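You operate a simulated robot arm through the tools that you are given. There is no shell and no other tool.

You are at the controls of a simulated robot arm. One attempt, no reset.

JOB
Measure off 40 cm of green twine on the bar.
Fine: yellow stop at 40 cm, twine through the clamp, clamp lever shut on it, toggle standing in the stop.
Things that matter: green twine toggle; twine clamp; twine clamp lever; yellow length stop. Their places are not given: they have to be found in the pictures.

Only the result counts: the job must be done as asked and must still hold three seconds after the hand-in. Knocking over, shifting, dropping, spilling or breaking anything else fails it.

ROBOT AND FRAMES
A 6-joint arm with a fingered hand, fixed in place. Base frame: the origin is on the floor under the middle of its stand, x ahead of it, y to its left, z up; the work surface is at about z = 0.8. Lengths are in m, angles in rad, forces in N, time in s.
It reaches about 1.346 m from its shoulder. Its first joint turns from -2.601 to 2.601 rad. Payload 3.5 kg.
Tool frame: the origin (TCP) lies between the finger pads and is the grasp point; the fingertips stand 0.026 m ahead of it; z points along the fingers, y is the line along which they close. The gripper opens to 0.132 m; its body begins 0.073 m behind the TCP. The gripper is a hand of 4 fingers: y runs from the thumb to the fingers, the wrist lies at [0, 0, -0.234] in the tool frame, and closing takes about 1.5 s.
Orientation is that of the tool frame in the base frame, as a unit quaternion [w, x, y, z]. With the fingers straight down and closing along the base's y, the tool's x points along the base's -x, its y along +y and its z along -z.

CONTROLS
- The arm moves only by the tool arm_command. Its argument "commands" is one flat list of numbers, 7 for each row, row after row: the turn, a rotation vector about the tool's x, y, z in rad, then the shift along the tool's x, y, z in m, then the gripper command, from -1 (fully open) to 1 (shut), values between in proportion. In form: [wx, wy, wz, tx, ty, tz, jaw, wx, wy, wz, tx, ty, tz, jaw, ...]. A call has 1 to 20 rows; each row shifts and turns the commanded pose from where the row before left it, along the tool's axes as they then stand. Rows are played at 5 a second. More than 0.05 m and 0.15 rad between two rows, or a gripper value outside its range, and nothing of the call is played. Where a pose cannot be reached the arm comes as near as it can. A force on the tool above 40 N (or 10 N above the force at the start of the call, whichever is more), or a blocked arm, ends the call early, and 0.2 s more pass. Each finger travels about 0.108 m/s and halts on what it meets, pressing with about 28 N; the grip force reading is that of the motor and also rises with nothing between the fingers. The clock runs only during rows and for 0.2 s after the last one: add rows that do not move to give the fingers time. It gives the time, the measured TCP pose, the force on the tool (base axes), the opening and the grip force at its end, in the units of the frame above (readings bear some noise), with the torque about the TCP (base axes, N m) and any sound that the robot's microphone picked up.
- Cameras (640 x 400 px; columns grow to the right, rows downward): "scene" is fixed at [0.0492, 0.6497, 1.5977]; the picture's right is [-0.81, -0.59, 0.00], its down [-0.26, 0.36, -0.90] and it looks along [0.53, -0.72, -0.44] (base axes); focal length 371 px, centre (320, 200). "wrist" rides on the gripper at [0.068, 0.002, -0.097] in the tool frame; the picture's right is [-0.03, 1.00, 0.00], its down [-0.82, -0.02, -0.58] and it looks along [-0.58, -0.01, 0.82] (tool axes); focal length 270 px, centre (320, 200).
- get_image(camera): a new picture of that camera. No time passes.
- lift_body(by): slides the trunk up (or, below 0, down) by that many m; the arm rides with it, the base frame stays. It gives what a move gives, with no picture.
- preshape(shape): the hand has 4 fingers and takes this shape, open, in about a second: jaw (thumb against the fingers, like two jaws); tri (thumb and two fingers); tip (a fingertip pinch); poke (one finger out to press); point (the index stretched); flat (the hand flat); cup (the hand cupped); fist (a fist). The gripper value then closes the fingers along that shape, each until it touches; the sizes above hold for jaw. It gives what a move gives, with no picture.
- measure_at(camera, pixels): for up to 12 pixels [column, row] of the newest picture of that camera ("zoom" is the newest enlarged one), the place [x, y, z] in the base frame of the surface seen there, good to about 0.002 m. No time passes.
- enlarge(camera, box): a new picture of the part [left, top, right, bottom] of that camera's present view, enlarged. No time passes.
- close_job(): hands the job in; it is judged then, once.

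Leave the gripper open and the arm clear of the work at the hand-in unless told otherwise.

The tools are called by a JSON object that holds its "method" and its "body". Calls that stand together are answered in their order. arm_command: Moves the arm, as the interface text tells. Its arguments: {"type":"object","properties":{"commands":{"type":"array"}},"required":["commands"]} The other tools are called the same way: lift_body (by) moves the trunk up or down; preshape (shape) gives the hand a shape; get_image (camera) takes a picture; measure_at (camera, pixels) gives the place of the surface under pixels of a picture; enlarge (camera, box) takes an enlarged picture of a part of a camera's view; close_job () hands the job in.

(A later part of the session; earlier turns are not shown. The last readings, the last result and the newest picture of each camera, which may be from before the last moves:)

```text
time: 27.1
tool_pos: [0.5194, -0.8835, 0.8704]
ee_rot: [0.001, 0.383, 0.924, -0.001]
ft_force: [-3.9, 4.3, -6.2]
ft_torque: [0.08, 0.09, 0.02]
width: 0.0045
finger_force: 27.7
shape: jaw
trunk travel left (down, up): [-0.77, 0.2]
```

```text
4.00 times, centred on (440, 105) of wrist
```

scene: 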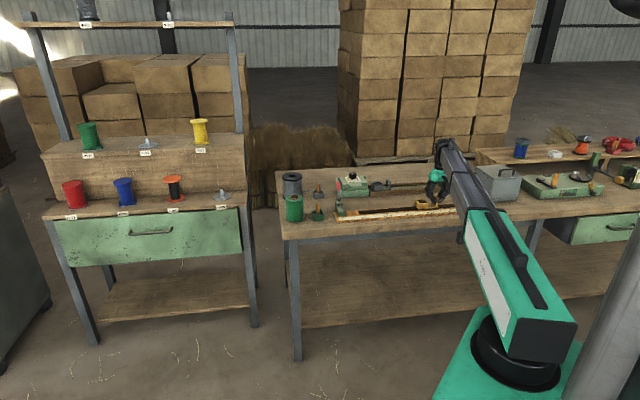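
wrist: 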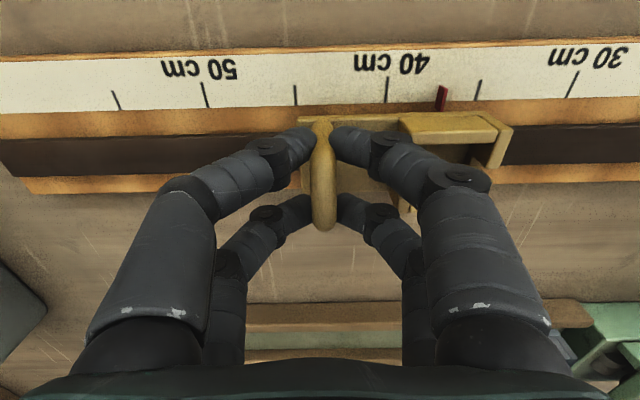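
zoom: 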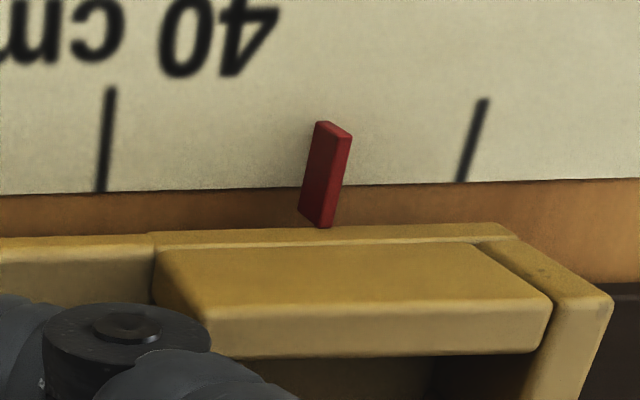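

{"method": "measure_at", "body": {"camera": "zoom", "pixels": [[107, 130], [101, 185], [482, 115], [462, 178], [330, 130], [318, 200], [325, 222], [318, 126], [340, 135], [306, 205], [110, 95], [485, 102]]}}

```text
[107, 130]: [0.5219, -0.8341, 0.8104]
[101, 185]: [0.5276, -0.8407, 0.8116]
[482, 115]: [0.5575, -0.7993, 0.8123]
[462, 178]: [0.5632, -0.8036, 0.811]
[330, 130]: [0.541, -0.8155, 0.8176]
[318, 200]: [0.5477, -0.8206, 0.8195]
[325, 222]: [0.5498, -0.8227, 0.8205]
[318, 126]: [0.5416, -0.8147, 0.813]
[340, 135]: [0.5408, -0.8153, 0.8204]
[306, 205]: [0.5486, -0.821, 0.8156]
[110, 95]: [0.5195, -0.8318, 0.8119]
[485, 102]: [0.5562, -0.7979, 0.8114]
```

Pointer S≈0.193 vs the 40 tick S≈0.221, so about 27.8 mm remains. I move 27.5 mm further and re-measure.

{"method": "arm_command", "body": {"commands": [0, 0, 0, 0, -0.01, 0, 1, 0, 0, 0, 0, -0.01, 0, 1, 0, 0, 0, 0, -0.0075, 0, 1, 0, 0, 0, 0, 0, 0, 1, 0, 0, 0, 0, 0, 0, 1]}}

{"method": "enlarge", "body": {"camera": "wrist", "box": [380, 60, 500, 135]}}

{"method": "measure_at", "body": {"camera": "zoom", "pixels": [[320, 100], [320, 150]]}}

```text
time: 28.3
tool_pos: [0.4992, -0.9038, 0.8701]
ee_rot: [0.001, 0.384, 0.923, 0.0]
ft_force: [-1.3, 1.1, -5.4]
ft_torque: [0.04, 0.03, 0.03]
width: 0.0042
finger_force: 27.7
shape: jaw
trunk travel left (down, up): [-0.77, 0.2]
```

```text
5.33 times, centred on (440, 98) of wrist
```

zoom: 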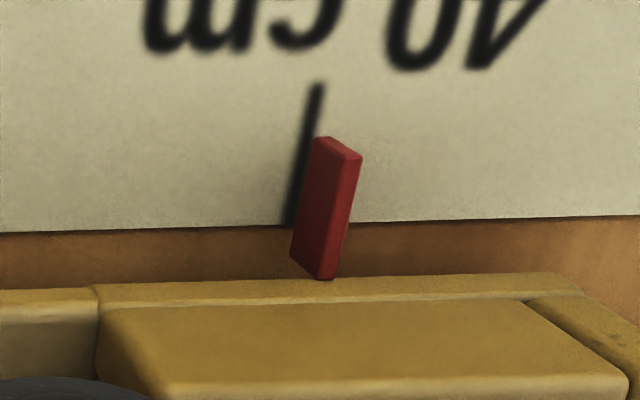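

```text
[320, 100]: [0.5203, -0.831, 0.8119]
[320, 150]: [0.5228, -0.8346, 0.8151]
```

The pointer nearly covers the 40 tick. I measure edge points to refine.

{"method": "measure_at", "body": {"camera": "zoom", "pixels": [[317, 90], [310, 125], [303, 150], [294, 205], [320, 150], [310, 190], [300, 240], [345, 160], [338, 200], [330, 250], [350, 165], [345, 200]]}}

{"method": "enlarge", "body": {"camera": "scene", "box": [405, 190, 445, 220]}}

```text
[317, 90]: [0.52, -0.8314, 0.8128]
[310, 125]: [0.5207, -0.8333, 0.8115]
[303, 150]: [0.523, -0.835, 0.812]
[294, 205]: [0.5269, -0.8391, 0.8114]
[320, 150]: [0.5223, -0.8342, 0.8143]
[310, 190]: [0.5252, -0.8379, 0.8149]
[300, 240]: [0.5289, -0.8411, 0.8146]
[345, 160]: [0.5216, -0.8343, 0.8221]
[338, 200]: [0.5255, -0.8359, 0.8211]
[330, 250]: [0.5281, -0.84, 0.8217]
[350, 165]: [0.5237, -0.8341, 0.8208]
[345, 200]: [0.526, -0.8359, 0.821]
```

```text
13.33 times, centred on (425, 205) of scene
```

zoom: 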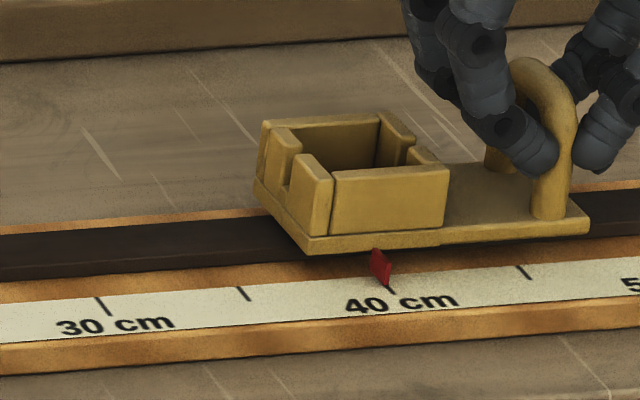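

The pointer centre is about 0.7 mm short of the 40 tick. I nudge 0.6 mm more, then open to 34 mm and hold.

{"method": "arm_command", "body": {"commands": [0, 0, 0, 0, -0.0006, 0, 1, 0, 0, 0, 0, 0, 0, 1, 0, 0, 0, 0, 0, 0, 0.8, 0, 0, 0, 0, 0, 0, 0.6, 0, 0, 0, 0, 0, 0, 0.5, 0, 0, 0, 0, 0, 0, 0.5]}}

{"method": "enlarge", "body": {"camera": "wrist", "box": [380, 60, 500, 135]}}

{"method": "measure_at", "body": {"camera": "zoom", "pixels": [[317, 90], [294, 205], [310, 190], [300, 240], [345, 160], [338, 200], [350, 165], [345, 200]]}}

{"method": "get_image", "body": {"camera": "wrist"}}

```text
time: 29.7
tool_pos: [0.4998, -0.903, 0.8708]
ee_rot: [0.001, 0.383, 0.924, -0.001]
ft_force: [0.2, -0.1, 0.1]
ft_torque: [0.03, 0.01, 0.01]
width: 0.0325
finger_force: 0.1
shape: jaw
trunk travel left (down, up): [-0.77, 0.2]
```

```text
5.33 times, centred on (440, 98) of wrist
```

zoom: 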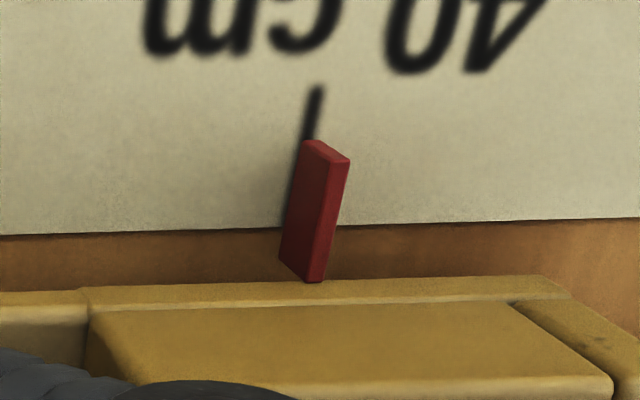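

```text
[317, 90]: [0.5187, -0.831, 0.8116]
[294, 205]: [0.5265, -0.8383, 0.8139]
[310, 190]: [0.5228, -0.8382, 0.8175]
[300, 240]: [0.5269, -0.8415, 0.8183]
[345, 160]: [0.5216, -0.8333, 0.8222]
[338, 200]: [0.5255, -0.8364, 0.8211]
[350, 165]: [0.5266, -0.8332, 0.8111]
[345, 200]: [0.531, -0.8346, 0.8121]
```

```text
taken
```

wrist: 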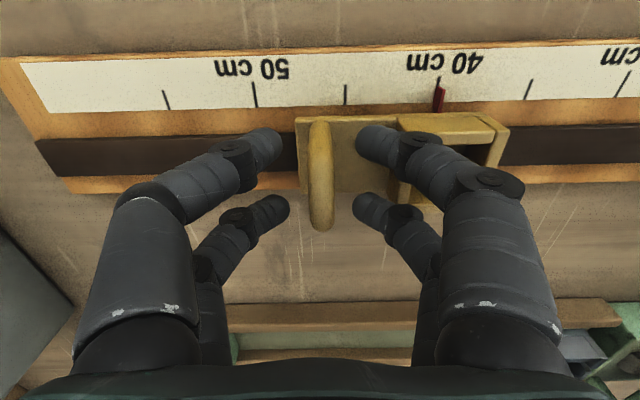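

The stop pointer is now on the 40 tick within about 0.5 mm and the hand is loose. I raise the hand straight up 12 cm with the arm.

{"method": "arm_command", "body": {"commands": [0, 0, 0, 0, 0, -0.02, 0.5, 0, 0, 0, 0, 0, -0.02, 0.5, 0, 0, 0, 0, 0, -0.02, 0.5, 0, 0, 0, 0, 0, -0.03, 0.5, 0, 0, 0, 0, 0, -0.03, 0.5, 0, 0, 0, 0, 0, 0, 0.5]}}

{"method": "get_image", "body": {"camera": "scene"}}

{"method": "enlarge", "body": {"camera": "scene", "box": [395, 180, 465, 230]}}

```text
time: 31.1
tool_pos: [0.4993, -0.9038, 0.8718]
ee_rot: [0.001, 0.384, 0.923, -0.001]
ft_force: [-0.4, 0.8, -0.3]
ft_torque: [0.02, -0.01, 0.02]
width: 0.0324
finger_force: 0.0
shape: jaw
out of reach, approached as far as the arm can: row 1, 2, 3, 4, 5
trunk travel left (down, up): [-0.77, 0.2]
```

```text
taken
```

scene: 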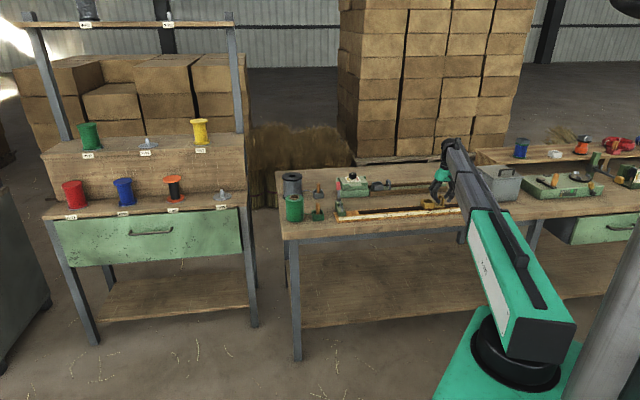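

```text
8.00 times, centred on (430, 205) of scene
```

zoom: 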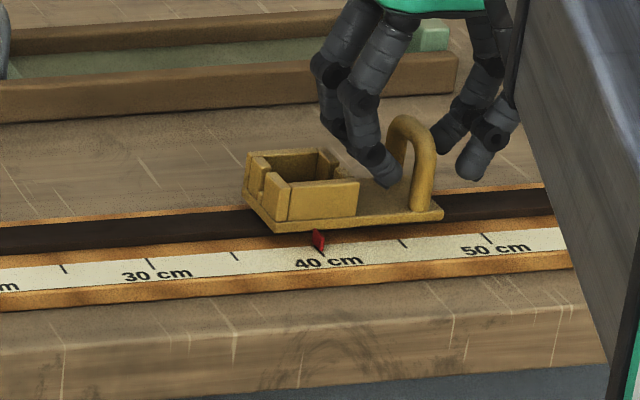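

The arm has no vertical play of its own: height comes only from the trunk. I undo the 12 cm offset in the commanded pose, then raise by the trunk.

{"method": "arm_command", "body": {"commands": [0, 0, 0, 0, 0, 0.03, 0.5, 0, 0, 0, 0, 0, 0.03, 0.5, 0, 0, 0, 0, 0, 0.03, 0.5, 0, 0, 0, 0, 0, 0.03, 0.5, 0, 0, 0, 0, 0, 0, 0.5]}}

{"method": "lift_body", "body": {"by": 0.1}}

{"method": "enlarge", "body": {"camera": "scene", "box": [395, 180, 465, 230]}}

```text
time: 32.3
tool_pos: [0.4991, -0.902, 0.8718]
ee_rot: [0.002, 0.384, 0.924, -0.001]
ft_force: [0.0, -0.1, -0.3]
ft_torque: [0.02, 0.02, -0.01]
width: 0.0326
finger_force: 0.2
shape: jaw
out of reach, approached as far as the arm can: row 1, 2, 3, 4
trunk travel left (down, up): [-0.77, 0.2]
```

```text
time: 33.6
tool_pos: [0.4997, -0.9034, 0.9712]
ee_rot: [0.002, 0.383, 0.924, 0.0]
ft_force: [-0.6, -0.1, -1.1]
ft_torque: [0.01, -0.05, 0.0]
width: 0.0323
finger_force: 0.1
shape: jaw
trunk travel left (down, up): [-0.87, 0.1]
```

```text
8.00 times, centred on (430, 205) of scene
```

zoom: 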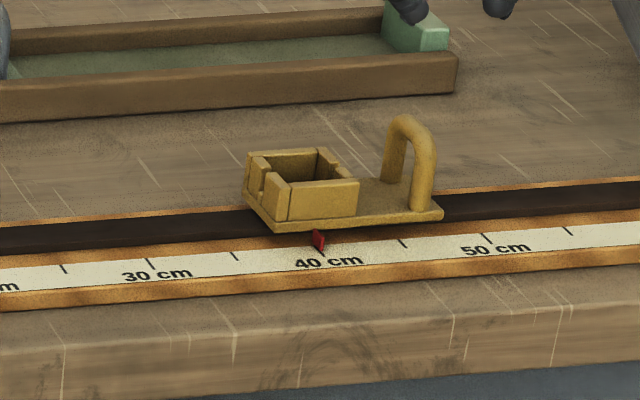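

The stop is clear and sits at 40. I issue a still row to see whether the commanded pose is clean.

{"method": "arm_command", "body": {"commands": [0, 0, 0, 0, 0, 0, 0.5]}}

{"method": "enlarge", "body": {"camera": "scene", "box": [405, 190, 445, 220]}}

{"method": "measure_at", "body": {"camera": "zoom", "pixels": [[380, 265], [384, 280], [391, 290], [375, 258], [388, 262], [243, 293], [524, 272], [355, 118], [390, 220], [300, 160], [280, 135], [430, 160]]}}

```text
time: 34.0
tool_pos: [0.4994, -0.9024, 0.9708]
ee_rot: [0.0, 0.383, 0.924, 0.0]
ft_force: [-0.4, -0.6, 0.4]
ft_torque: [-0.01, 0.03, 0.01]
width: 0.0326
finger_force: 0.1
shape: jaw
trunk travel left (down, up): [-0.87, 0.1]
```

```text
13.33 times, centred on (425, 205) of scene
```

zoom: 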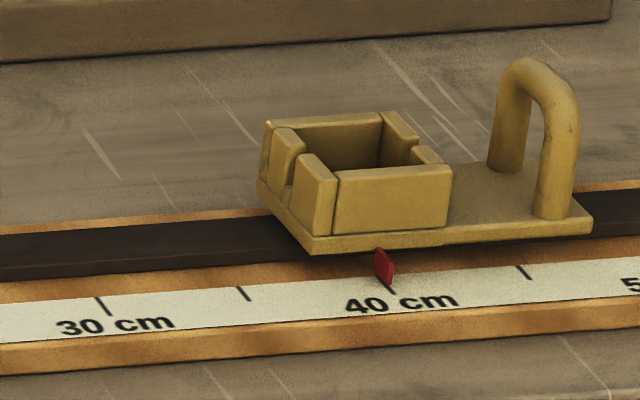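

```text
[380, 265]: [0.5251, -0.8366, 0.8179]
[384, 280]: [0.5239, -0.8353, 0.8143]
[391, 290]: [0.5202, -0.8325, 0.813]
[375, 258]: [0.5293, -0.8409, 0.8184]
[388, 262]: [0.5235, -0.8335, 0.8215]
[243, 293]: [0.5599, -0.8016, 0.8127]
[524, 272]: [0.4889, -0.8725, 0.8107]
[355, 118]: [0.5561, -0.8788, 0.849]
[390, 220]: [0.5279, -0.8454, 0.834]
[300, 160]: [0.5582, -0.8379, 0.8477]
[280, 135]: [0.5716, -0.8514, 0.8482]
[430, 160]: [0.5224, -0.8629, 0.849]
```

The pointer reads 40 within 1 mm. Next: raise the trunk 5 cm, turn the hand +90° about tool z so it closes across the bar (camera toward the spool side), staying high.

{"method": "lift_body", "body": {"by": 0.06}}

{"method": "arm_command", "body": {"commands": [0, 0, 0.131, 0, 0, 0, 0.24, 0, 0, 0.131, 0, 0, 0, 0.24, 0, 0, 0.131, 0, 0, 0, 0.24, 0, 0, 0.131, 0, 0, 0, 0.24, 0, 0, 0.131, 0, 0, 0, 0.24, 0, 0, 0.131, 0, 0, 0, 0.24, 0, 0, 0.131, 0, 0, 0, 0.24, 0, 0, 0.131, 0, 0, 0, 0.24, 0, 0, 0.131, 0, 0, 0, 0.24, 0, 0, 0.131, 0, 0, 0, 0.24, 0, 0, 0.131, 0, 0, 0, 0.24, 0, 0, 0.13, 0, 0, 0, 0.24, 0, 0, 0, 0, 0, 0, 0.24]}}

{"method": "get_image", "body": {"camera": "wrist"}}

{"method": "get_image", "body": {"camera": "scene"}}

```text
time: 35.0
tool_pos: [0.4994, -0.9028, 1.0318]
ee_rot: [0.001, 0.384, 0.923, 0.0]
ft_force: [0.2, 0.4, -0.1]
ft_torque: [0.02, 0.0, -0.03]
width: 0.0326
finger_force: 0.1
shape: jaw
trunk travel left (down, up): [-0.93, 0.04]
```

```text
time: 37.8
tool_pos: [0.4995, -0.9034, 1.0308]
ee_rot: [0.001, 0.925, 0.38, 0.0]
ft_force: [0.5, 1.2, 0.0]
ft_torque: [0.05, 0.01, 0.0]
width: 0.0498
finger_force: 0.1
shape: jaw
trunk travel left (down, up): [-0.93, 0.04]
```

```text
taken
```

wrist: 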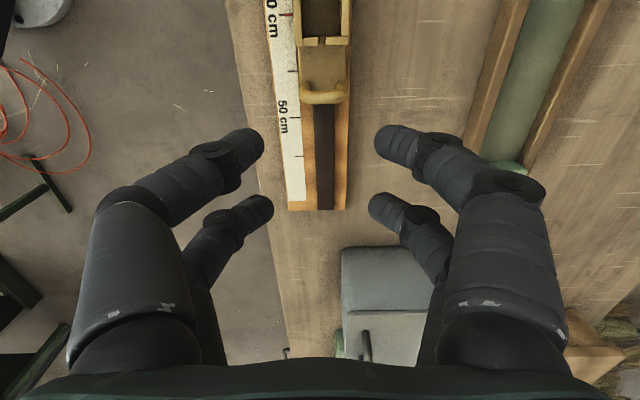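

```text
taken
```

scene: 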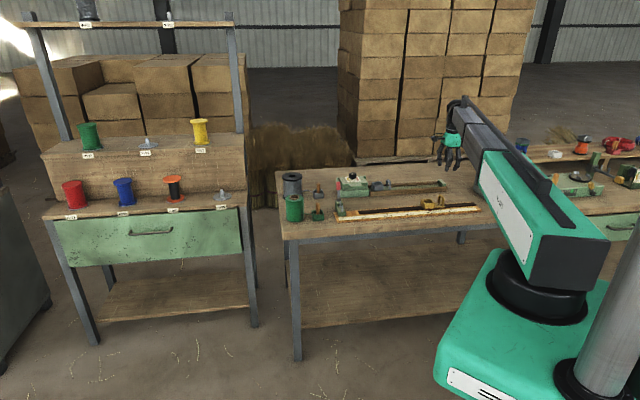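

The hand is turned: picture-up is now toward the clamp. I move 0.556 m along tool +x (toward the spool) to stand above the toggle's clamp side, still high (z 1.03).

{"method": "arm_command", "body": {"commands": [0, 0, -0.005, 0.046, 0, 0, 0.24, 0, 0, 0, 0.046, 0, 0, 0.24, 0, 0, 0, 0.046, 0, 0, 0.24, 0, 0, 0, 0.046, 0, 0, 0.24, 0, 0, 0, 0.046, 0, 0, 0.24, 0, 0, 0, 0.046, 0, 0, 0.24, 0, 0, 0, 0.046, 0, 0, 0.24, 0, 0, 0, 0.046, 0, 0, 0.24, 0, 0, 0, 0.046, 0, 0, 0.24, 0, 0, 0, 0.046, 0, 0, 0.24, 0, 0, 0, 0.046, 0, 0, 0.24, 0, 0, 0, 0.046, 0, 0, 0.24, 0, 0, 0, 0, 0, 0, 0.24, 0, 0, 0, 0, 0, 0, 0.24]}}

{"method": "get_image", "body": {"camera": "wrist"}}

{"method": "get_image", "body": {"camera": "scene"}}

```text
time: 40.8
tool_pos: [0.8888, -0.5125, 1.0307]
ee_rot: [0.0, 0.924, 0.383, 0.0]
ft_force: [0.1, 0.3, 0.5]
ft_torque: [0.0, -0.04, 0.01]
width: 0.0496
finger_force: 0.1
shape: jaw
trunk travel left (down, up): [-0.93, 0.04]
```

```text
taken
```

wrist: 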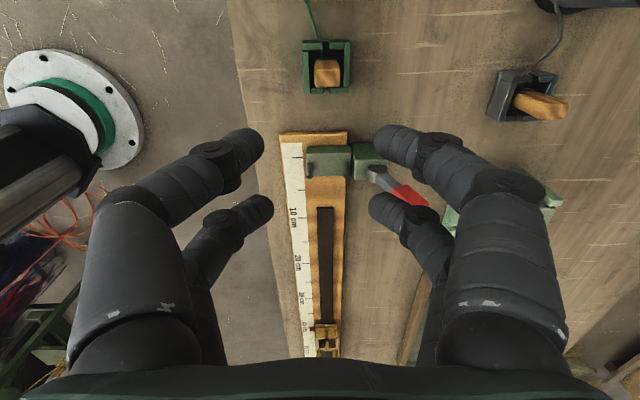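

```text
taken
```

scene: 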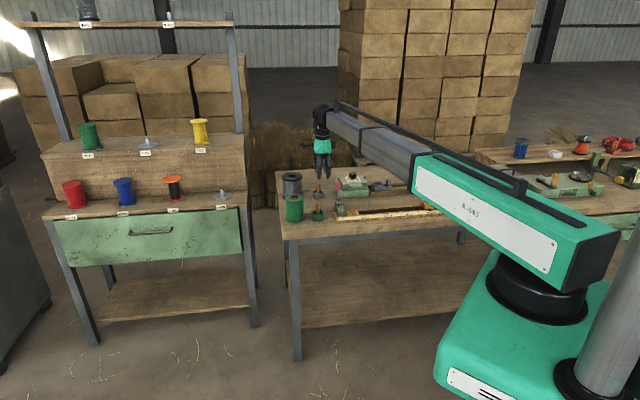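

The green toggle appears at (326,72) in its holder, seen nearly from above, with the twine going up. I zoom to measure it and its neighbours.

{"method": "enlarge", "body": {"camera": "wrist", "box": [276, 20, 376, 110]}}

{"method": "measure_at", "body": {"camera": "zoom", "pixels": [[320, 200]]}}

```text
4.44 times, centred on (326, 65) of wrist
```

zoom: 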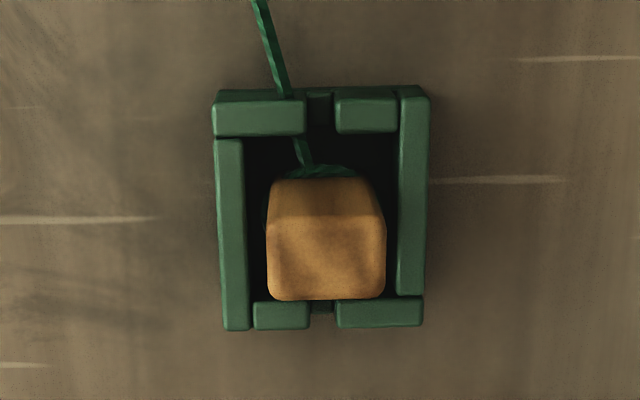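

```text
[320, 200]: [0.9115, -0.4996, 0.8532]
```

{"method": "measure_at", "body": {"camera": "zoom", "pixels": [[275, 225], [378, 225], [275, 290], [378, 290], [326, 225], [326, 290], [326, 258], [326, 190], [290, 185], [365, 185], [302, 150], [270, 40]]}}

{"method": "measure_at", "body": {"camera": "zoom", "pixels": [[258, 115], [370, 115], [230, 230], [413, 200], [280, 315], [380, 312], [260, 10], [283, 90], [320, 170], [345, 168]]}}

{"method": "measure_at", "body": {"camera": "wrist", "pixels": [[540, 105], [510, 100], [410, 195], [380, 180], [330, 160], [365, 165], [303, 155], [560, 5], [255, 140], [385, 135]]}}

```text
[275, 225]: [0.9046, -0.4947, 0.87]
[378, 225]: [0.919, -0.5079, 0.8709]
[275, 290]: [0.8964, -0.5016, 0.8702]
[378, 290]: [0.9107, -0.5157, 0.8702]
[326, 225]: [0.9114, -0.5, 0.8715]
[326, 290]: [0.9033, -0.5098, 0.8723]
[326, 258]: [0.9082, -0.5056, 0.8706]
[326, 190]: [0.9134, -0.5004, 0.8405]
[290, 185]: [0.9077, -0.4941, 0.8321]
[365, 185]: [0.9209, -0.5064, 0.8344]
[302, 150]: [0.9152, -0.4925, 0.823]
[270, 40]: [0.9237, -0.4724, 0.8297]
```

```text
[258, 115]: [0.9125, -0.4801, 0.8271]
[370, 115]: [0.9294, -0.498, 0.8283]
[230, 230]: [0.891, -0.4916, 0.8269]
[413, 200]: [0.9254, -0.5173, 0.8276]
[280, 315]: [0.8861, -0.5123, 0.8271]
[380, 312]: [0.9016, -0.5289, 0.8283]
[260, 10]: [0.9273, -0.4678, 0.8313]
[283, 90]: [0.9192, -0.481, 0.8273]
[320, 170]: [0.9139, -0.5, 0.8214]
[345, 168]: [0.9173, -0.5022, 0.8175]
```

```text
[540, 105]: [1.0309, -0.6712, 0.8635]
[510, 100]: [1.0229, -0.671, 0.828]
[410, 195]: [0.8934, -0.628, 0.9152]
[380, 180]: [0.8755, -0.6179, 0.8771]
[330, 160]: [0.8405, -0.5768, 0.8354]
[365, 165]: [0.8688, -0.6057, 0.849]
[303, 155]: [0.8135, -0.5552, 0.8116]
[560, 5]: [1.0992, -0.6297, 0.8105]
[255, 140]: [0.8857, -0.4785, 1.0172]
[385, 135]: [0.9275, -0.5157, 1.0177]
```

The toggle's centre is about (0.9077,-0.505), about 22 mm across and 14 mm along the bar; z top 0.872. I'll shift the hand 7.5 mm in tool +y so that the camera-side finger pair (x≈+0.018) straddles it, open to 60 mm, then lower the trunk 0.09.

{"method": "arm_command", "body": {"commands": [0, 0, 0, 0.0006, 0.0075, 0, 0.09, 0, 0, 0, 0, 0, 0, 0.09, 0, 0, 0, 0, 0, 0, 0.09]}}

{"method": "lift_body", "body": {"by": -0.09}}

{"method": "get_image", "body": {"camera": "wrist"}}

{"method": "enlarge", "body": {"camera": "scene", "box": [280, 140, 370, 230]}}

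```text
time: 41.6
tool_pos: [0.8947, -0.5171, 1.0315]
ee_rot: [0.001, 0.924, 0.383, 0.001]
ft_force: [0.2, 0.0, -0.1]
ft_torque: [0.0, 0.0, 0.0]
width: 0.0595
finger_force: 0.0
shape: jaw
trunk travel left (down, up): [-0.93, 0.04]
```

```text
time: 42.9
tool_pos: [0.8962, -0.5169, 0.9411]
ee_rot: [0.0, 0.924, 0.383, 0.002]
ft_force: [0.6, 0.0, 0.5]
ft_torque: [0.01, -0.01, 0.0]
width: 0.0594
finger_force: 0.1
shape: jaw
trunk travel left (down, up): [-0.84, 0.13]
```

```text
taken
```

wrist: 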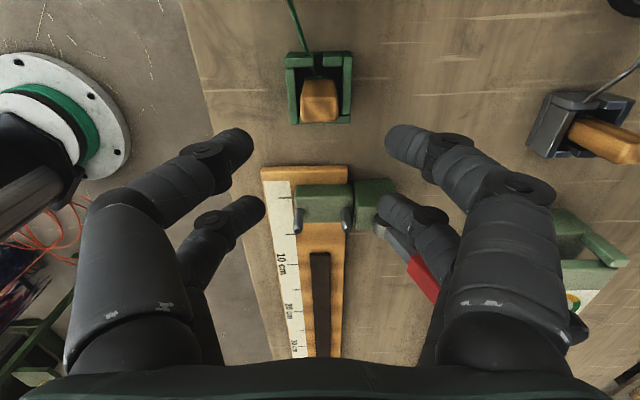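

```text
4.44 times, centred on (325, 185) of scene
```

zoom: 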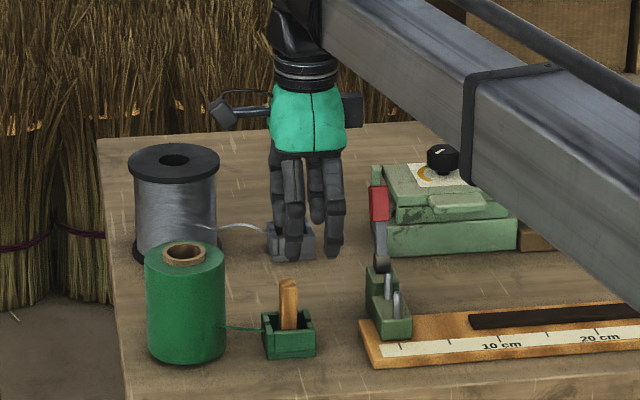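

I verify the toggle position again from this closer view (top face around (320,100)).

{"method": "enlarge", "body": {"camera": "wrist", "box": [270, 50, 370, 130]}}

{"method": "measure_at", "body": {"camera": "zoom", "pixels": [[320, 200], [320, 280]]}}

```text
5.00 times, centred on (320, 90) of wrist
```

zoom: 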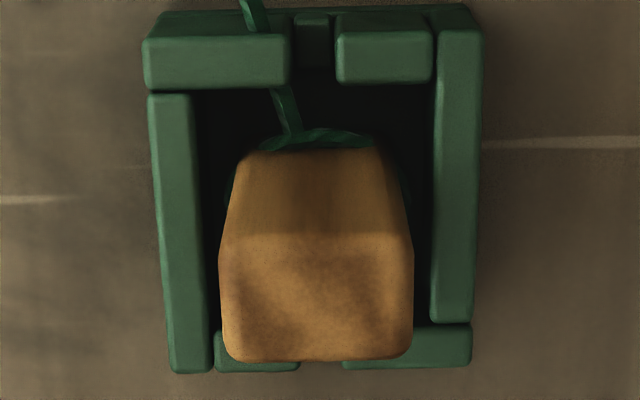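

```text
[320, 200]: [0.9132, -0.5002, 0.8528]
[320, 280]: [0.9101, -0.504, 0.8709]
```

{"method": "measure_at", "body": {"camera": "zoom", "pixels": [[235, 260], [400, 260], [235, 345], [400, 345], [318, 250], [318, 350], [318, 300], [224, 300], [410, 300]]}}

{"method": "measure_at", "body": {"camera": "wrist", "pixels": [[238, 138], [400, 135], [255, 208], [390, 205]]}}

```text
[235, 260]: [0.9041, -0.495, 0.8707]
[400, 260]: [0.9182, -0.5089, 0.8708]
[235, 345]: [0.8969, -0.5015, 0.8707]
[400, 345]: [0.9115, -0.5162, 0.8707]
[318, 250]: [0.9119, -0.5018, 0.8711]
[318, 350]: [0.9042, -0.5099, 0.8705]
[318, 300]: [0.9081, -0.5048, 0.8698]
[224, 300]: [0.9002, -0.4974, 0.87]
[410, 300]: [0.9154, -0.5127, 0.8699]
```

```text
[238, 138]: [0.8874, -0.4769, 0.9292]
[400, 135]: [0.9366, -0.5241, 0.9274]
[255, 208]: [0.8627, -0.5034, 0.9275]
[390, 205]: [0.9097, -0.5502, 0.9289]
```

Alignment is good: finger pair at s≈-0.1075, toggle s≈-0.1056. I correct 1.5 mm and lower the trunk 0.05, then 0.029.

{"method": "arm_command", "body": {"commands": [0, 0, 0, -0.0015, 0, 0, 0.09, 0, 0, 0, 0, 0, 0, 0.09]}}

{"method": "lift_body", "body": {"by": -0.05}}

{"method": "get_image", "body": {"camera": "wrist"}}

{"method": "enlarge", "body": {"camera": "scene", "box": [280, 150, 360, 230]}}

```text
time: 43.5
tool_pos: [0.895, -0.5179, 0.9409]
ee_rot: [0.001, 0.923, 0.384, 0.001]
ft_force: [0.6, 0.0, -0.4]
ft_torque: [0.0, -0.01, -0.03]
width: 0.0595
finger_force: 0.1
shape: jaw
trunk travel left (down, up): [-0.84, 0.13]
```

```text
time: 44.4
tool_pos: [0.8946, -0.5184, 0.8909]
ee_rot: [0.0, 0.924, 0.383, 0.0]
ft_force: [0.3, -0.2, -0.5]
ft_torque: [-0.04, -0.02, 0.03]
width: 0.0597
finger_force: 0.0
shape: jaw
trunk travel left (down, up): [-0.79, 0.18]
```

```text
taken
```

wrist: 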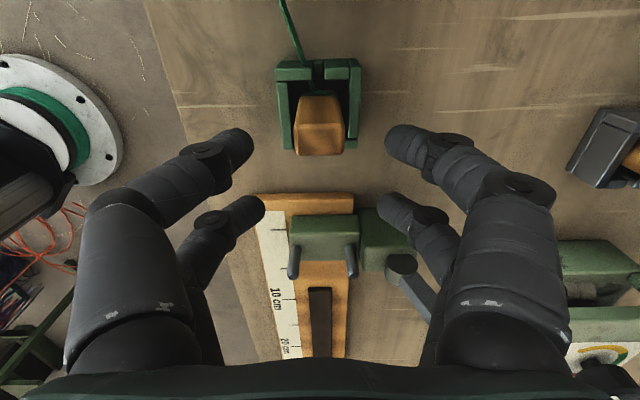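

```text
5.00 times, centred on (320, 190) of scene
```

zoom: 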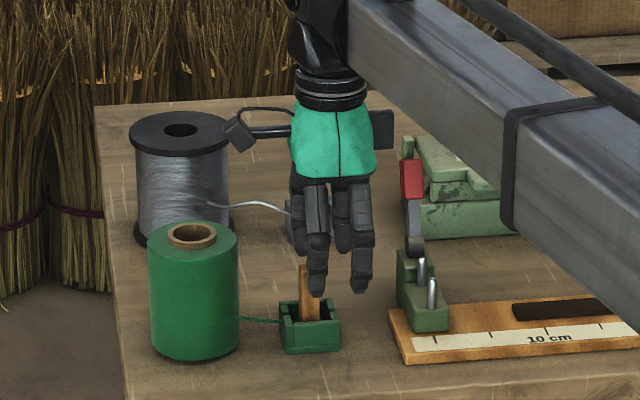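

Fingers straddle the toggle; nothing near. Lower the last 0.029.

{"method": "lift_body", "body": {"by": -0.029}}

{"method": "get_image", "body": {"camera": "wrist"}}

{"method": "enlarge", "body": {"camera": "scene", "box": [290, 170, 350, 230]}}

```text
time: 45.1
tool_pos: [0.8945, -0.5181, 0.8619]
ee_rot: [0.001, 0.924, 0.383, 0.0]
ft_force: [0.0, -0.1, -1.4]
ft_torque: [-0.01, -0.01, -0.02]
width: 0.0598
finger_force: 0.0
shape: jaw
trunk travel left (down, up): [-0.761, 0.209]
```

```text
taken
```

wrist: 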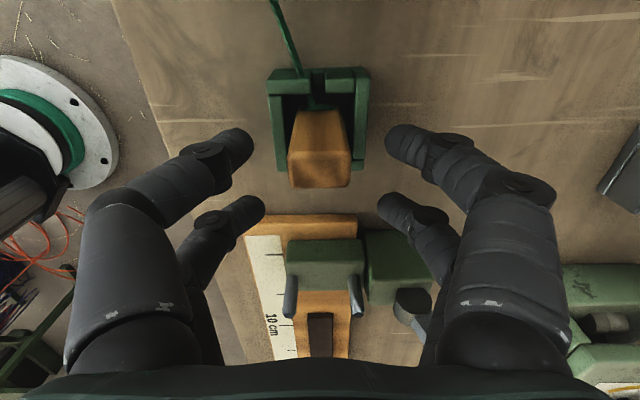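

```text
6.67 times, centred on (320, 200) of scene
```

zoom: 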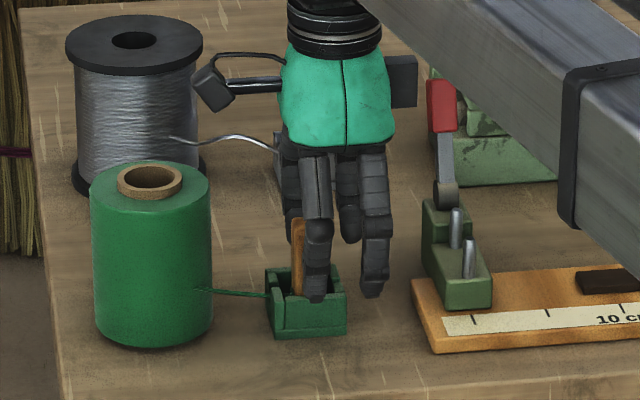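

I compare finger and toggle positions once more before closing.

{"method": "measure_at", "body": {"camera": "wrist", "pixels": [[238, 135], [238, 145], [400, 132], [400, 142], [320, 165], [320, 180], [320, 130], [250, 140], [388, 138]]}}

{"method": "measure_at", "body": {"camera": "zoom", "pixels": [[317, 270], [317, 290], [297, 260], [305, 225], [376, 270]]}}

```text
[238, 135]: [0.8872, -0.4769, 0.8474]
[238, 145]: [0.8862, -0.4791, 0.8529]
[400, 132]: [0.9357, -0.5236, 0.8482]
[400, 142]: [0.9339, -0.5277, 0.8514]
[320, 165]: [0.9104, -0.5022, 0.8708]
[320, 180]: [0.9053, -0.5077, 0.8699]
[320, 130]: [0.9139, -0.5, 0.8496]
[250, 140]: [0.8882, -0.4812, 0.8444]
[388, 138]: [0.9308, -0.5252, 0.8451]
```

```text
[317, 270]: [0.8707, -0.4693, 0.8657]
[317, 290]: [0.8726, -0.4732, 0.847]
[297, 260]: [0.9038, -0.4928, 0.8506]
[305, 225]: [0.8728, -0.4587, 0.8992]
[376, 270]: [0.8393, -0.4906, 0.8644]
```

The finger pair is about 2 mm too far toward the clamp; I shift x +0.002, then close gradually on the toggle.

{"method": "arm_command", "body": {"commands": [0, 0, 0, 0.002, 0, 0, 0.09, 0, 0, 0, 0, 0, 0, 0.4, 0, 0, 0, 0, 0, 0, 0.6, 0, 0, 0, 0, 0, 0, 0.8, 0, 0, 0, 0, 0, 0, 1, 0, 0, 0, 0, 0, 0, 1, 0, 0, 0, 0, 0, 0, 1, 0, 0, 0, 0, 0, 0, 1]}}

{"method": "get_image", "body": {"camera": "wrist"}}

{"method": "enlarge", "body": {"camera": "scene", "box": [290, 170, 350, 230]}}

```text
time: 46.9
tool_pos: [0.8955, -0.5174, 0.8619]
ee_rot: [0.0, 0.924, 0.383, 0.0]
ft_force: [-0.5, 0.1, 0.2]
ft_torque: [0.0, 0.02, 0.02]
width: 0.0079
finger_force: 28.0
shape: jaw
trunk travel left (down, up): [-0.761, 0.209]
```

```text
taken
```

wrist: 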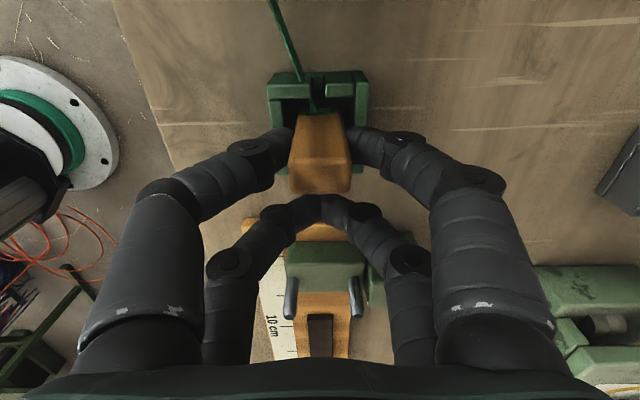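

```text
6.67 times, centred on (320, 200) of scene
```

zoom: 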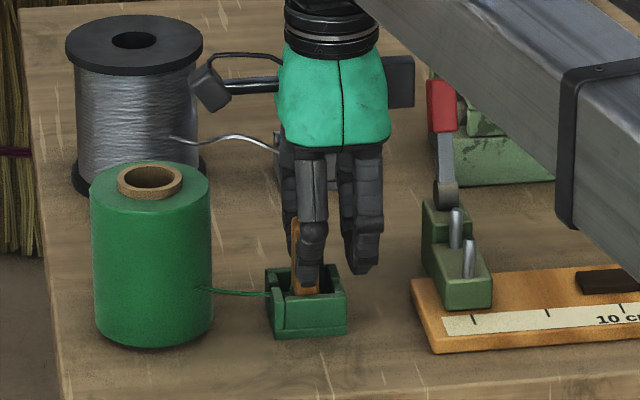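

The camera-side pair holds the toggle squarely (28 N). I lift 2 cm and check that it comes along upright.

{"method": "lift_body", "body": {"by": 0.02}}

{"method": "get_image", "body": {"camera": "wrist"}}

{"method": "enlarge", "body": {"camera": "scene", "box": [290, 170, 350, 230]}}

```text
time: 47.6
tool_pos: [0.8972, -0.5166, 0.8819]
ee_rot: [0.0, 0.924, 0.383, 0.001]
ft_force: [0.0, -0.2, -0.1]
ft_torque: [0.0, -0.01, 0.01]
width: 0.0079
finger_force: 28.6
shape: jaw
trunk travel left (down, up): [-0.781, 0.189]
```

```text
taken
```

wrist: 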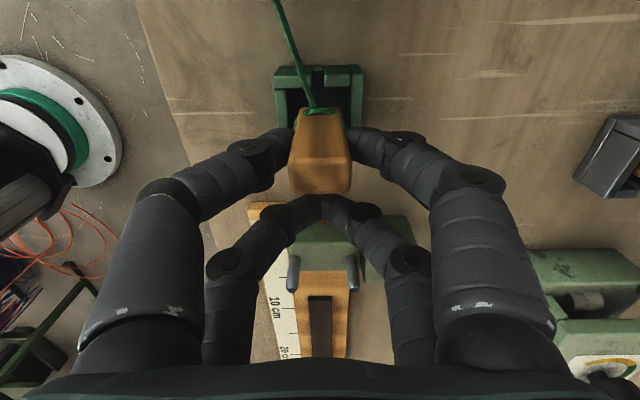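

```text
6.67 times, centred on (320, 200) of scene
```

zoom: 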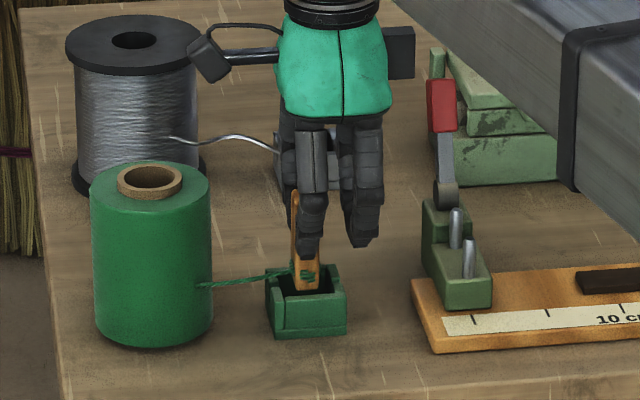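

The toggle is lifted, upright, with the twine following. I lift a further 0.1 to pass well above the clamp lever.

{"method": "lift_body", "body": {"by": 0.1}}

{"method": "get_image", "body": {"camera": "wrist"}}

{"method": "enlarge", "body": {"camera": "scene", "box": [285, 150, 365, 230]}}

```text
time: 48.9
tool_pos: [0.896, -0.5167, 0.9823]
ee_rot: [0.0, 0.924, 0.383, 0.0]
ft_force: [0.1, -0.4, -0.2]
ft_torque: [-0.01, 0.0, -0.01]
width: 0.0077
finger_force: 28.2
shape: jaw
trunk travel left (down, up): [-0.881, 0.089]
```

```text
taken
```

wrist: 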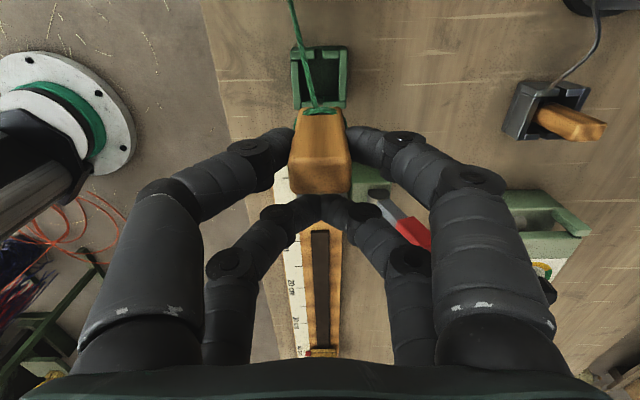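

```text
5.00 times, centred on (325, 190) of scene
```

zoom: 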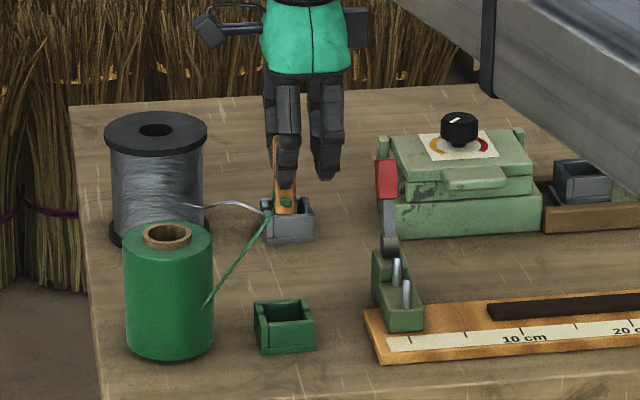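

All clear. I carry the toggle 0.2 m along the bar (tool −x), over the clamp, and then shift 14 mm in +y so that the twine will come down mid-gap between the pins.

{"method": "arm_command", "body": {"commands": [0, 0, 0, -0.02, 0, 0, 1, 0, 0, 0, -0.025, 0, 0, 1, 0, 0, 0, -0.025, 0, 0, 1, 0, 0, 0, -0.025, 0, 0, 1, 0, 0, 0, -0.025, 0, 0, 1, 0, 0, 0, -0.025, 0, 0, 1, 0, 0, 0, -0.025, 0, 0, 1, 0, 0, 0, -0.02, 0.007, 0, 1, 0, 0, 0, -0.01, 0.007, 0, 1, 0, 0, 0, 0, 0, 0, 1]}}

{"method": "get_image", "body": {"camera": "wrist"}}

{"method": "enlarge", "body": {"camera": "scene", "box": [285, 150, 385, 230]}}

```text
time: 51.1
tool_pos: [0.7641, -0.6684, 0.9825]
ee_rot: [0.001, 0.923, 0.384, 0.001]
ft_force: [0.4, 0.7, 0.0]
ft_torque: [0.0, -0.01, -0.03]
width: 0.008
finger_force: 28.0
shape: jaw
trunk travel left (down, up): [-0.881, 0.089]
```

```text
taken
```

wrist: 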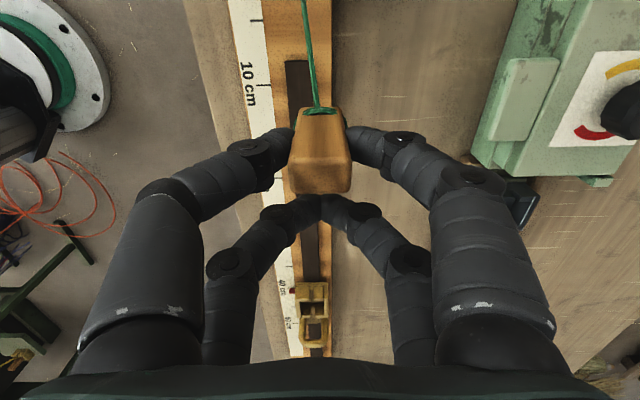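

```text
5.00 times, centred on (335, 190) of scene
```

zoom: 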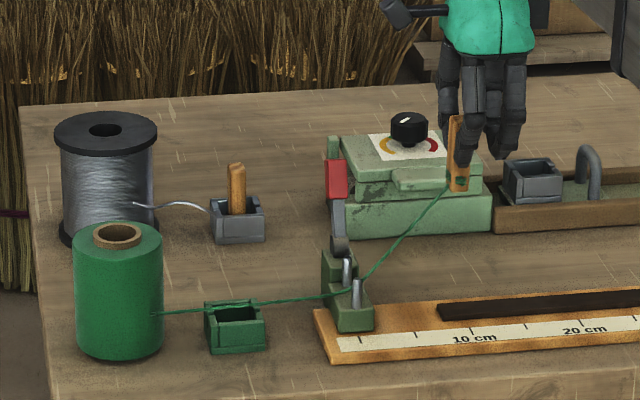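

The twine seems already routed through the clamp (bend at the pins). I zoom in there.

{"method": "enlarge", "body": {"camera": "scene", "box": [335, 185, 375, 220]}}

{"method": "measure_at", "body": {"camera": "zoom", "pixels": [[320, 200]]}}

```text
11.43 times, centred on (355, 202) of scene
```

zoom: 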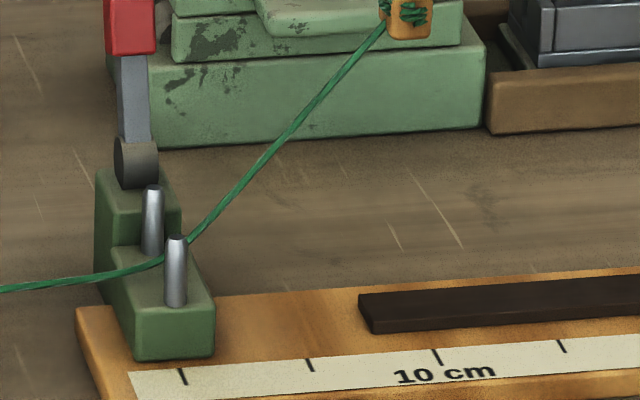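

```text
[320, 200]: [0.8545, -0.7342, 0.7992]
```

The twine runs behind the front pin and between the two pins. Before lowering I check the toolbox's nearest edge relative to the fingers.

{"method": "measure_at", "body": {"camera": "wrist", "pixels": [[500, 90], [485, 160], [530, 100], [600, 180], [520, 205], [595, 90], [620, 110], [312, 70], [310, 40], [320, 120]]}}

```text
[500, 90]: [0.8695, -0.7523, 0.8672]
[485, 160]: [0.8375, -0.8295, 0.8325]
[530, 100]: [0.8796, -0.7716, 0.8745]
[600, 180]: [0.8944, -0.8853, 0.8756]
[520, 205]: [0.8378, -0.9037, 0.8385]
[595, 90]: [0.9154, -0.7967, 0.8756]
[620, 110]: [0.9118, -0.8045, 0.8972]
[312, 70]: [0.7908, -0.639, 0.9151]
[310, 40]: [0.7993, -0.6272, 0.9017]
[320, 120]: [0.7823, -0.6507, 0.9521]
```

The toolbox is well away (t < -0.18). Lower the trunk 0.05.

{"method": "lift_body", "body": {"by": -0.05}}

{"method": "enlarge", "body": {"camera": "scene", "box": [325, 165, 395, 220]}}

{"method": "get_image", "body": {"camera": "wrist"}}

```text
time: 52.1
tool_pos: [0.7649, -0.6686, 0.9321]
ee_rot: [0.001, 0.924, 0.383, 0.0]
ft_force: [-0.3, -0.4, 0.0]
ft_torque: [-0.02, -0.01, 0.0]
width: 0.008
finger_force: 27.9
shape: jaw
trunk travel left (down, up): [-0.831, 0.139]
```

```text
7.27 times, centred on (360, 192) of scene
```

zoom: 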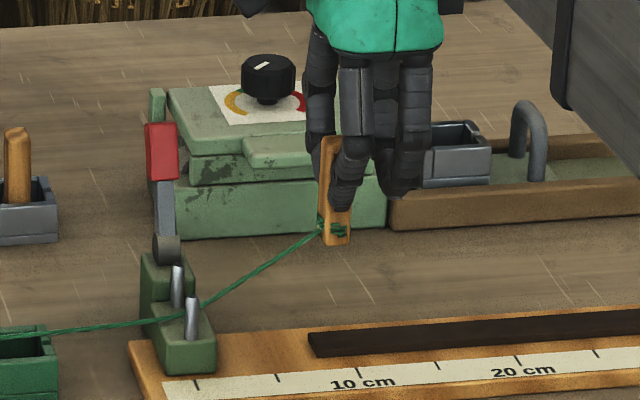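

```text
taken
```

wrist: 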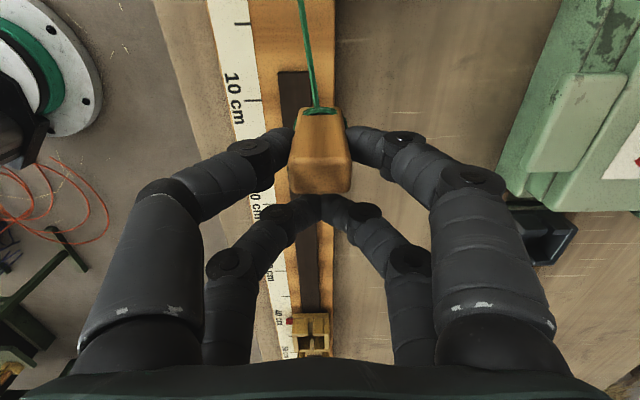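

The twine stays in the gap. I carry on 0.27 m along the bar, drifting back toward the socket's line (y −0.017).

{"method": "arm_command", "body": {"commands": [0, 0, 0, -0.027, 0, 0, 1, 0, 0, 0, -0.027, 0, 0, 1, 0, 0, 0, -0.027, 0, 0, 1, 0, 0, 0, -0.027, 0, 0, 1, 0, 0, 0, -0.027, -0.003, 0, 1, 0, 0, 0, -0.027, -0.003, 0, 1, 0, 0, 0, -0.027, -0.003, 0, 1, 0, 0, 0, -0.027, -0.003, 0, 1, 0, 0, 0, -0.027, -0.003, 0, 1, 0, 0, 0, -0.027, -0.002, 0, 1, 0, 0, 0, 0, 0, 0, 1]}}

{"method": "get_image", "body": {"camera": "wrist"}}

{"method": "enlarge", "body": {"camera": "scene", "box": [385, 165, 455, 220]}}

{"method": "get_image", "body": {"camera": "scene"}}

```text
time: 54.5
tool_pos: [0.5609, -0.8473, 0.9321]
ee_rot: [0.001, 0.924, 0.383, 0.0]
ft_force: [0.7, 0.3, -0.8]
ft_torque: [0.01, -0.01, 0.01]
width: 0.0077
finger_force: 28.2
shape: jaw
trunk travel left (down, up): [-0.831, 0.139]
```

```text
taken
```

wrist: 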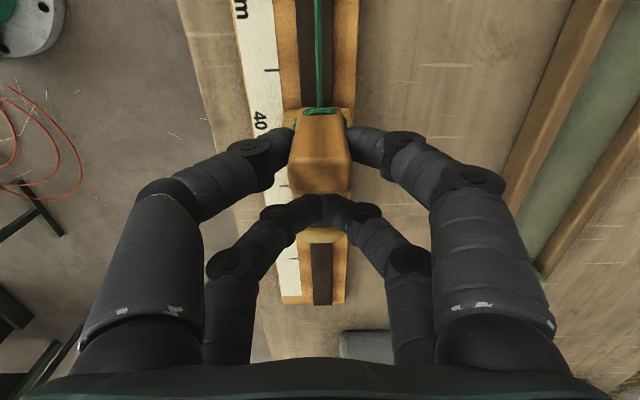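

```text
7.27 times, centred on (420, 192) of scene
```

zoom: 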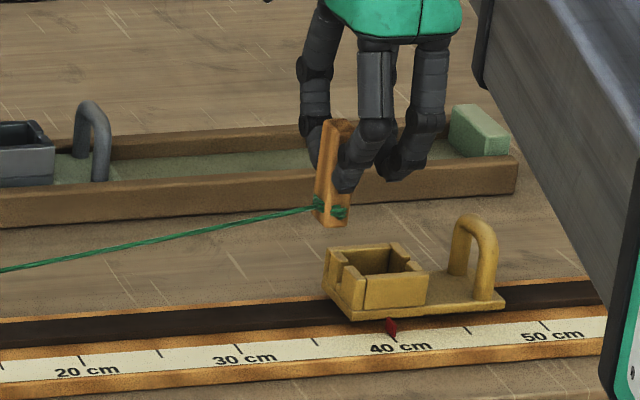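

```text
taken
```

scene: 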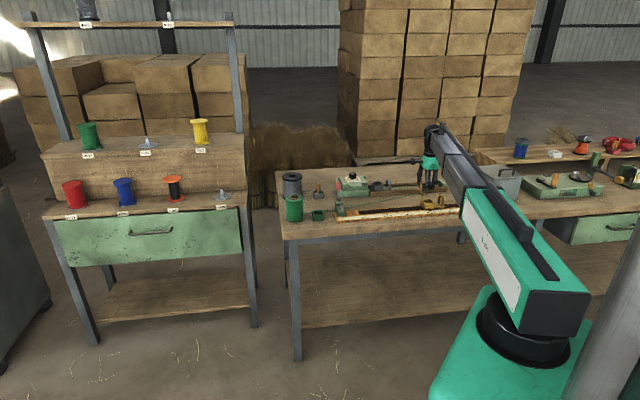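

The toggle hangs upright over the stop, just short of the socket. I measure the toggle's lower end and the socket walls in a zoom.

{"method": "enlarge", "body": {"camera": "scene", "box": [415, 175, 455, 215]}}

{"method": "measure_at", "body": {"camera": "zoom", "pixels": [[320, 200]]}}

```text
10.00 times, centred on (435, 195) of scene
```

zoom: 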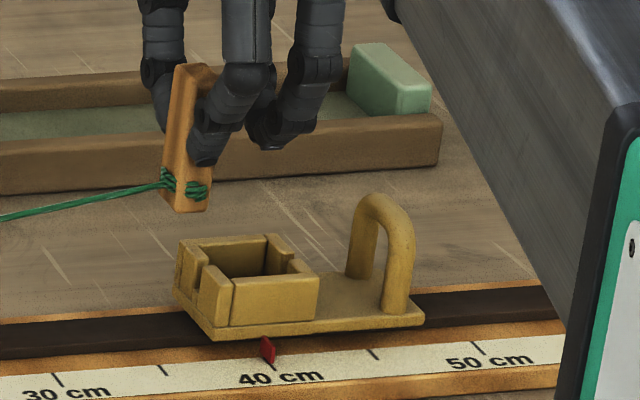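

```text
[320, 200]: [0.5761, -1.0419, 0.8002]
```

{"method": "measure_at", "body": {"camera": "zoom", "pixels": [[190, 205], [202, 208], [205, 80], [190, 100], [172, 180], [185, 72], [227, 243], [278, 250], [302, 268], [207, 275], [190, 250], [275, 282]]}}

{"method": "measure_at", "body": {"camera": "wrist", "pixels": [[305, 165], [340, 165], [305, 185], [340, 185], [320, 175], [320, 120], [300, 118], [345, 118], [318, 60]]}}

```text
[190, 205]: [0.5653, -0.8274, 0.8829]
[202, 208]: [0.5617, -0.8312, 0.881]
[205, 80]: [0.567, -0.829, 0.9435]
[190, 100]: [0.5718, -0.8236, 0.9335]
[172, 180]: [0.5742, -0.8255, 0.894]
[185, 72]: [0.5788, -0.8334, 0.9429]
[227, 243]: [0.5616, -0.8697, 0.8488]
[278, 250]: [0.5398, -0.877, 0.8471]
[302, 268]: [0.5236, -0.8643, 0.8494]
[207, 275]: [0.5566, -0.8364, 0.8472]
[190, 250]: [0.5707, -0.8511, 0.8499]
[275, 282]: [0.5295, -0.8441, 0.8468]
```

```text
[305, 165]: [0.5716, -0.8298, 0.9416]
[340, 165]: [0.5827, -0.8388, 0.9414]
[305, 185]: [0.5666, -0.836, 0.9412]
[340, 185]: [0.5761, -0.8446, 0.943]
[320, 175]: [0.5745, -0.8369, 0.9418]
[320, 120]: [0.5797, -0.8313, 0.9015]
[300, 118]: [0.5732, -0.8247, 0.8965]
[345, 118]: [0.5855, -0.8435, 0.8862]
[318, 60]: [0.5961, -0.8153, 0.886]
```

Toggle at S≈0.186, T≈-0.997; socket centre S≈0.2195, T≈-0.992. So I shift −0.0335 in x and −0.0055 in y, then look.

{"method": "arm_command", "body": {"commands": [0, 0, 0, -0.0115, -0.002, 0, 1, 0, 0, 0, -0.0115, -0.002, 0, 1, 0, 0, 0, -0.0105, -0.0015, 0, 1, 0, 0, 0, 0, 0, 0, 1, 0, 0, 0, 0, 0, 0, 1]}}

{"method": "get_image", "body": {"camera": "wrist"}}

{"method": "enlarge", "body": {"camera": "scene", "box": [415, 175, 455, 215]}}

{"method": "measure_at", "body": {"camera": "wrist", "pixels": [[305, 165], [340, 165], [305, 185], [340, 185]]}}

```text
time: 55.7
tool_pos: [0.535, -0.867, 0.9329]
ee_rot: [0.001, 0.924, 0.383, 0.002]
ft_force: [0.1, 0.7, -1.1]
ft_torque: [0.0, 0.01, -0.05]
width: 0.0078
finger_force: 27.7
shape: jaw
trunk travel left (down, up): [-0.831, 0.139]
```

```text
taken
```

wrist: 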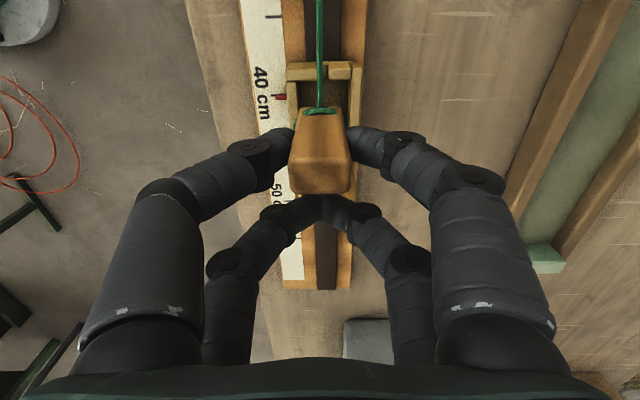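

```text
10.00 times, centred on (435, 195) of scene
```

zoom: 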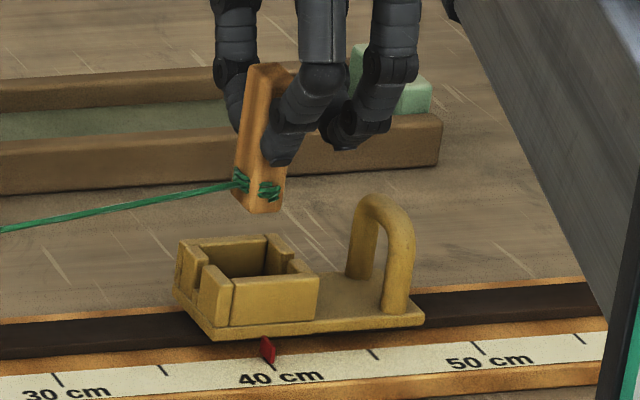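

```text
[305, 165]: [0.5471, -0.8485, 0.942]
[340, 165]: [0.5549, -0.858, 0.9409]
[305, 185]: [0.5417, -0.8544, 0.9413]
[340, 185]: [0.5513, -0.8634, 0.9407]
```

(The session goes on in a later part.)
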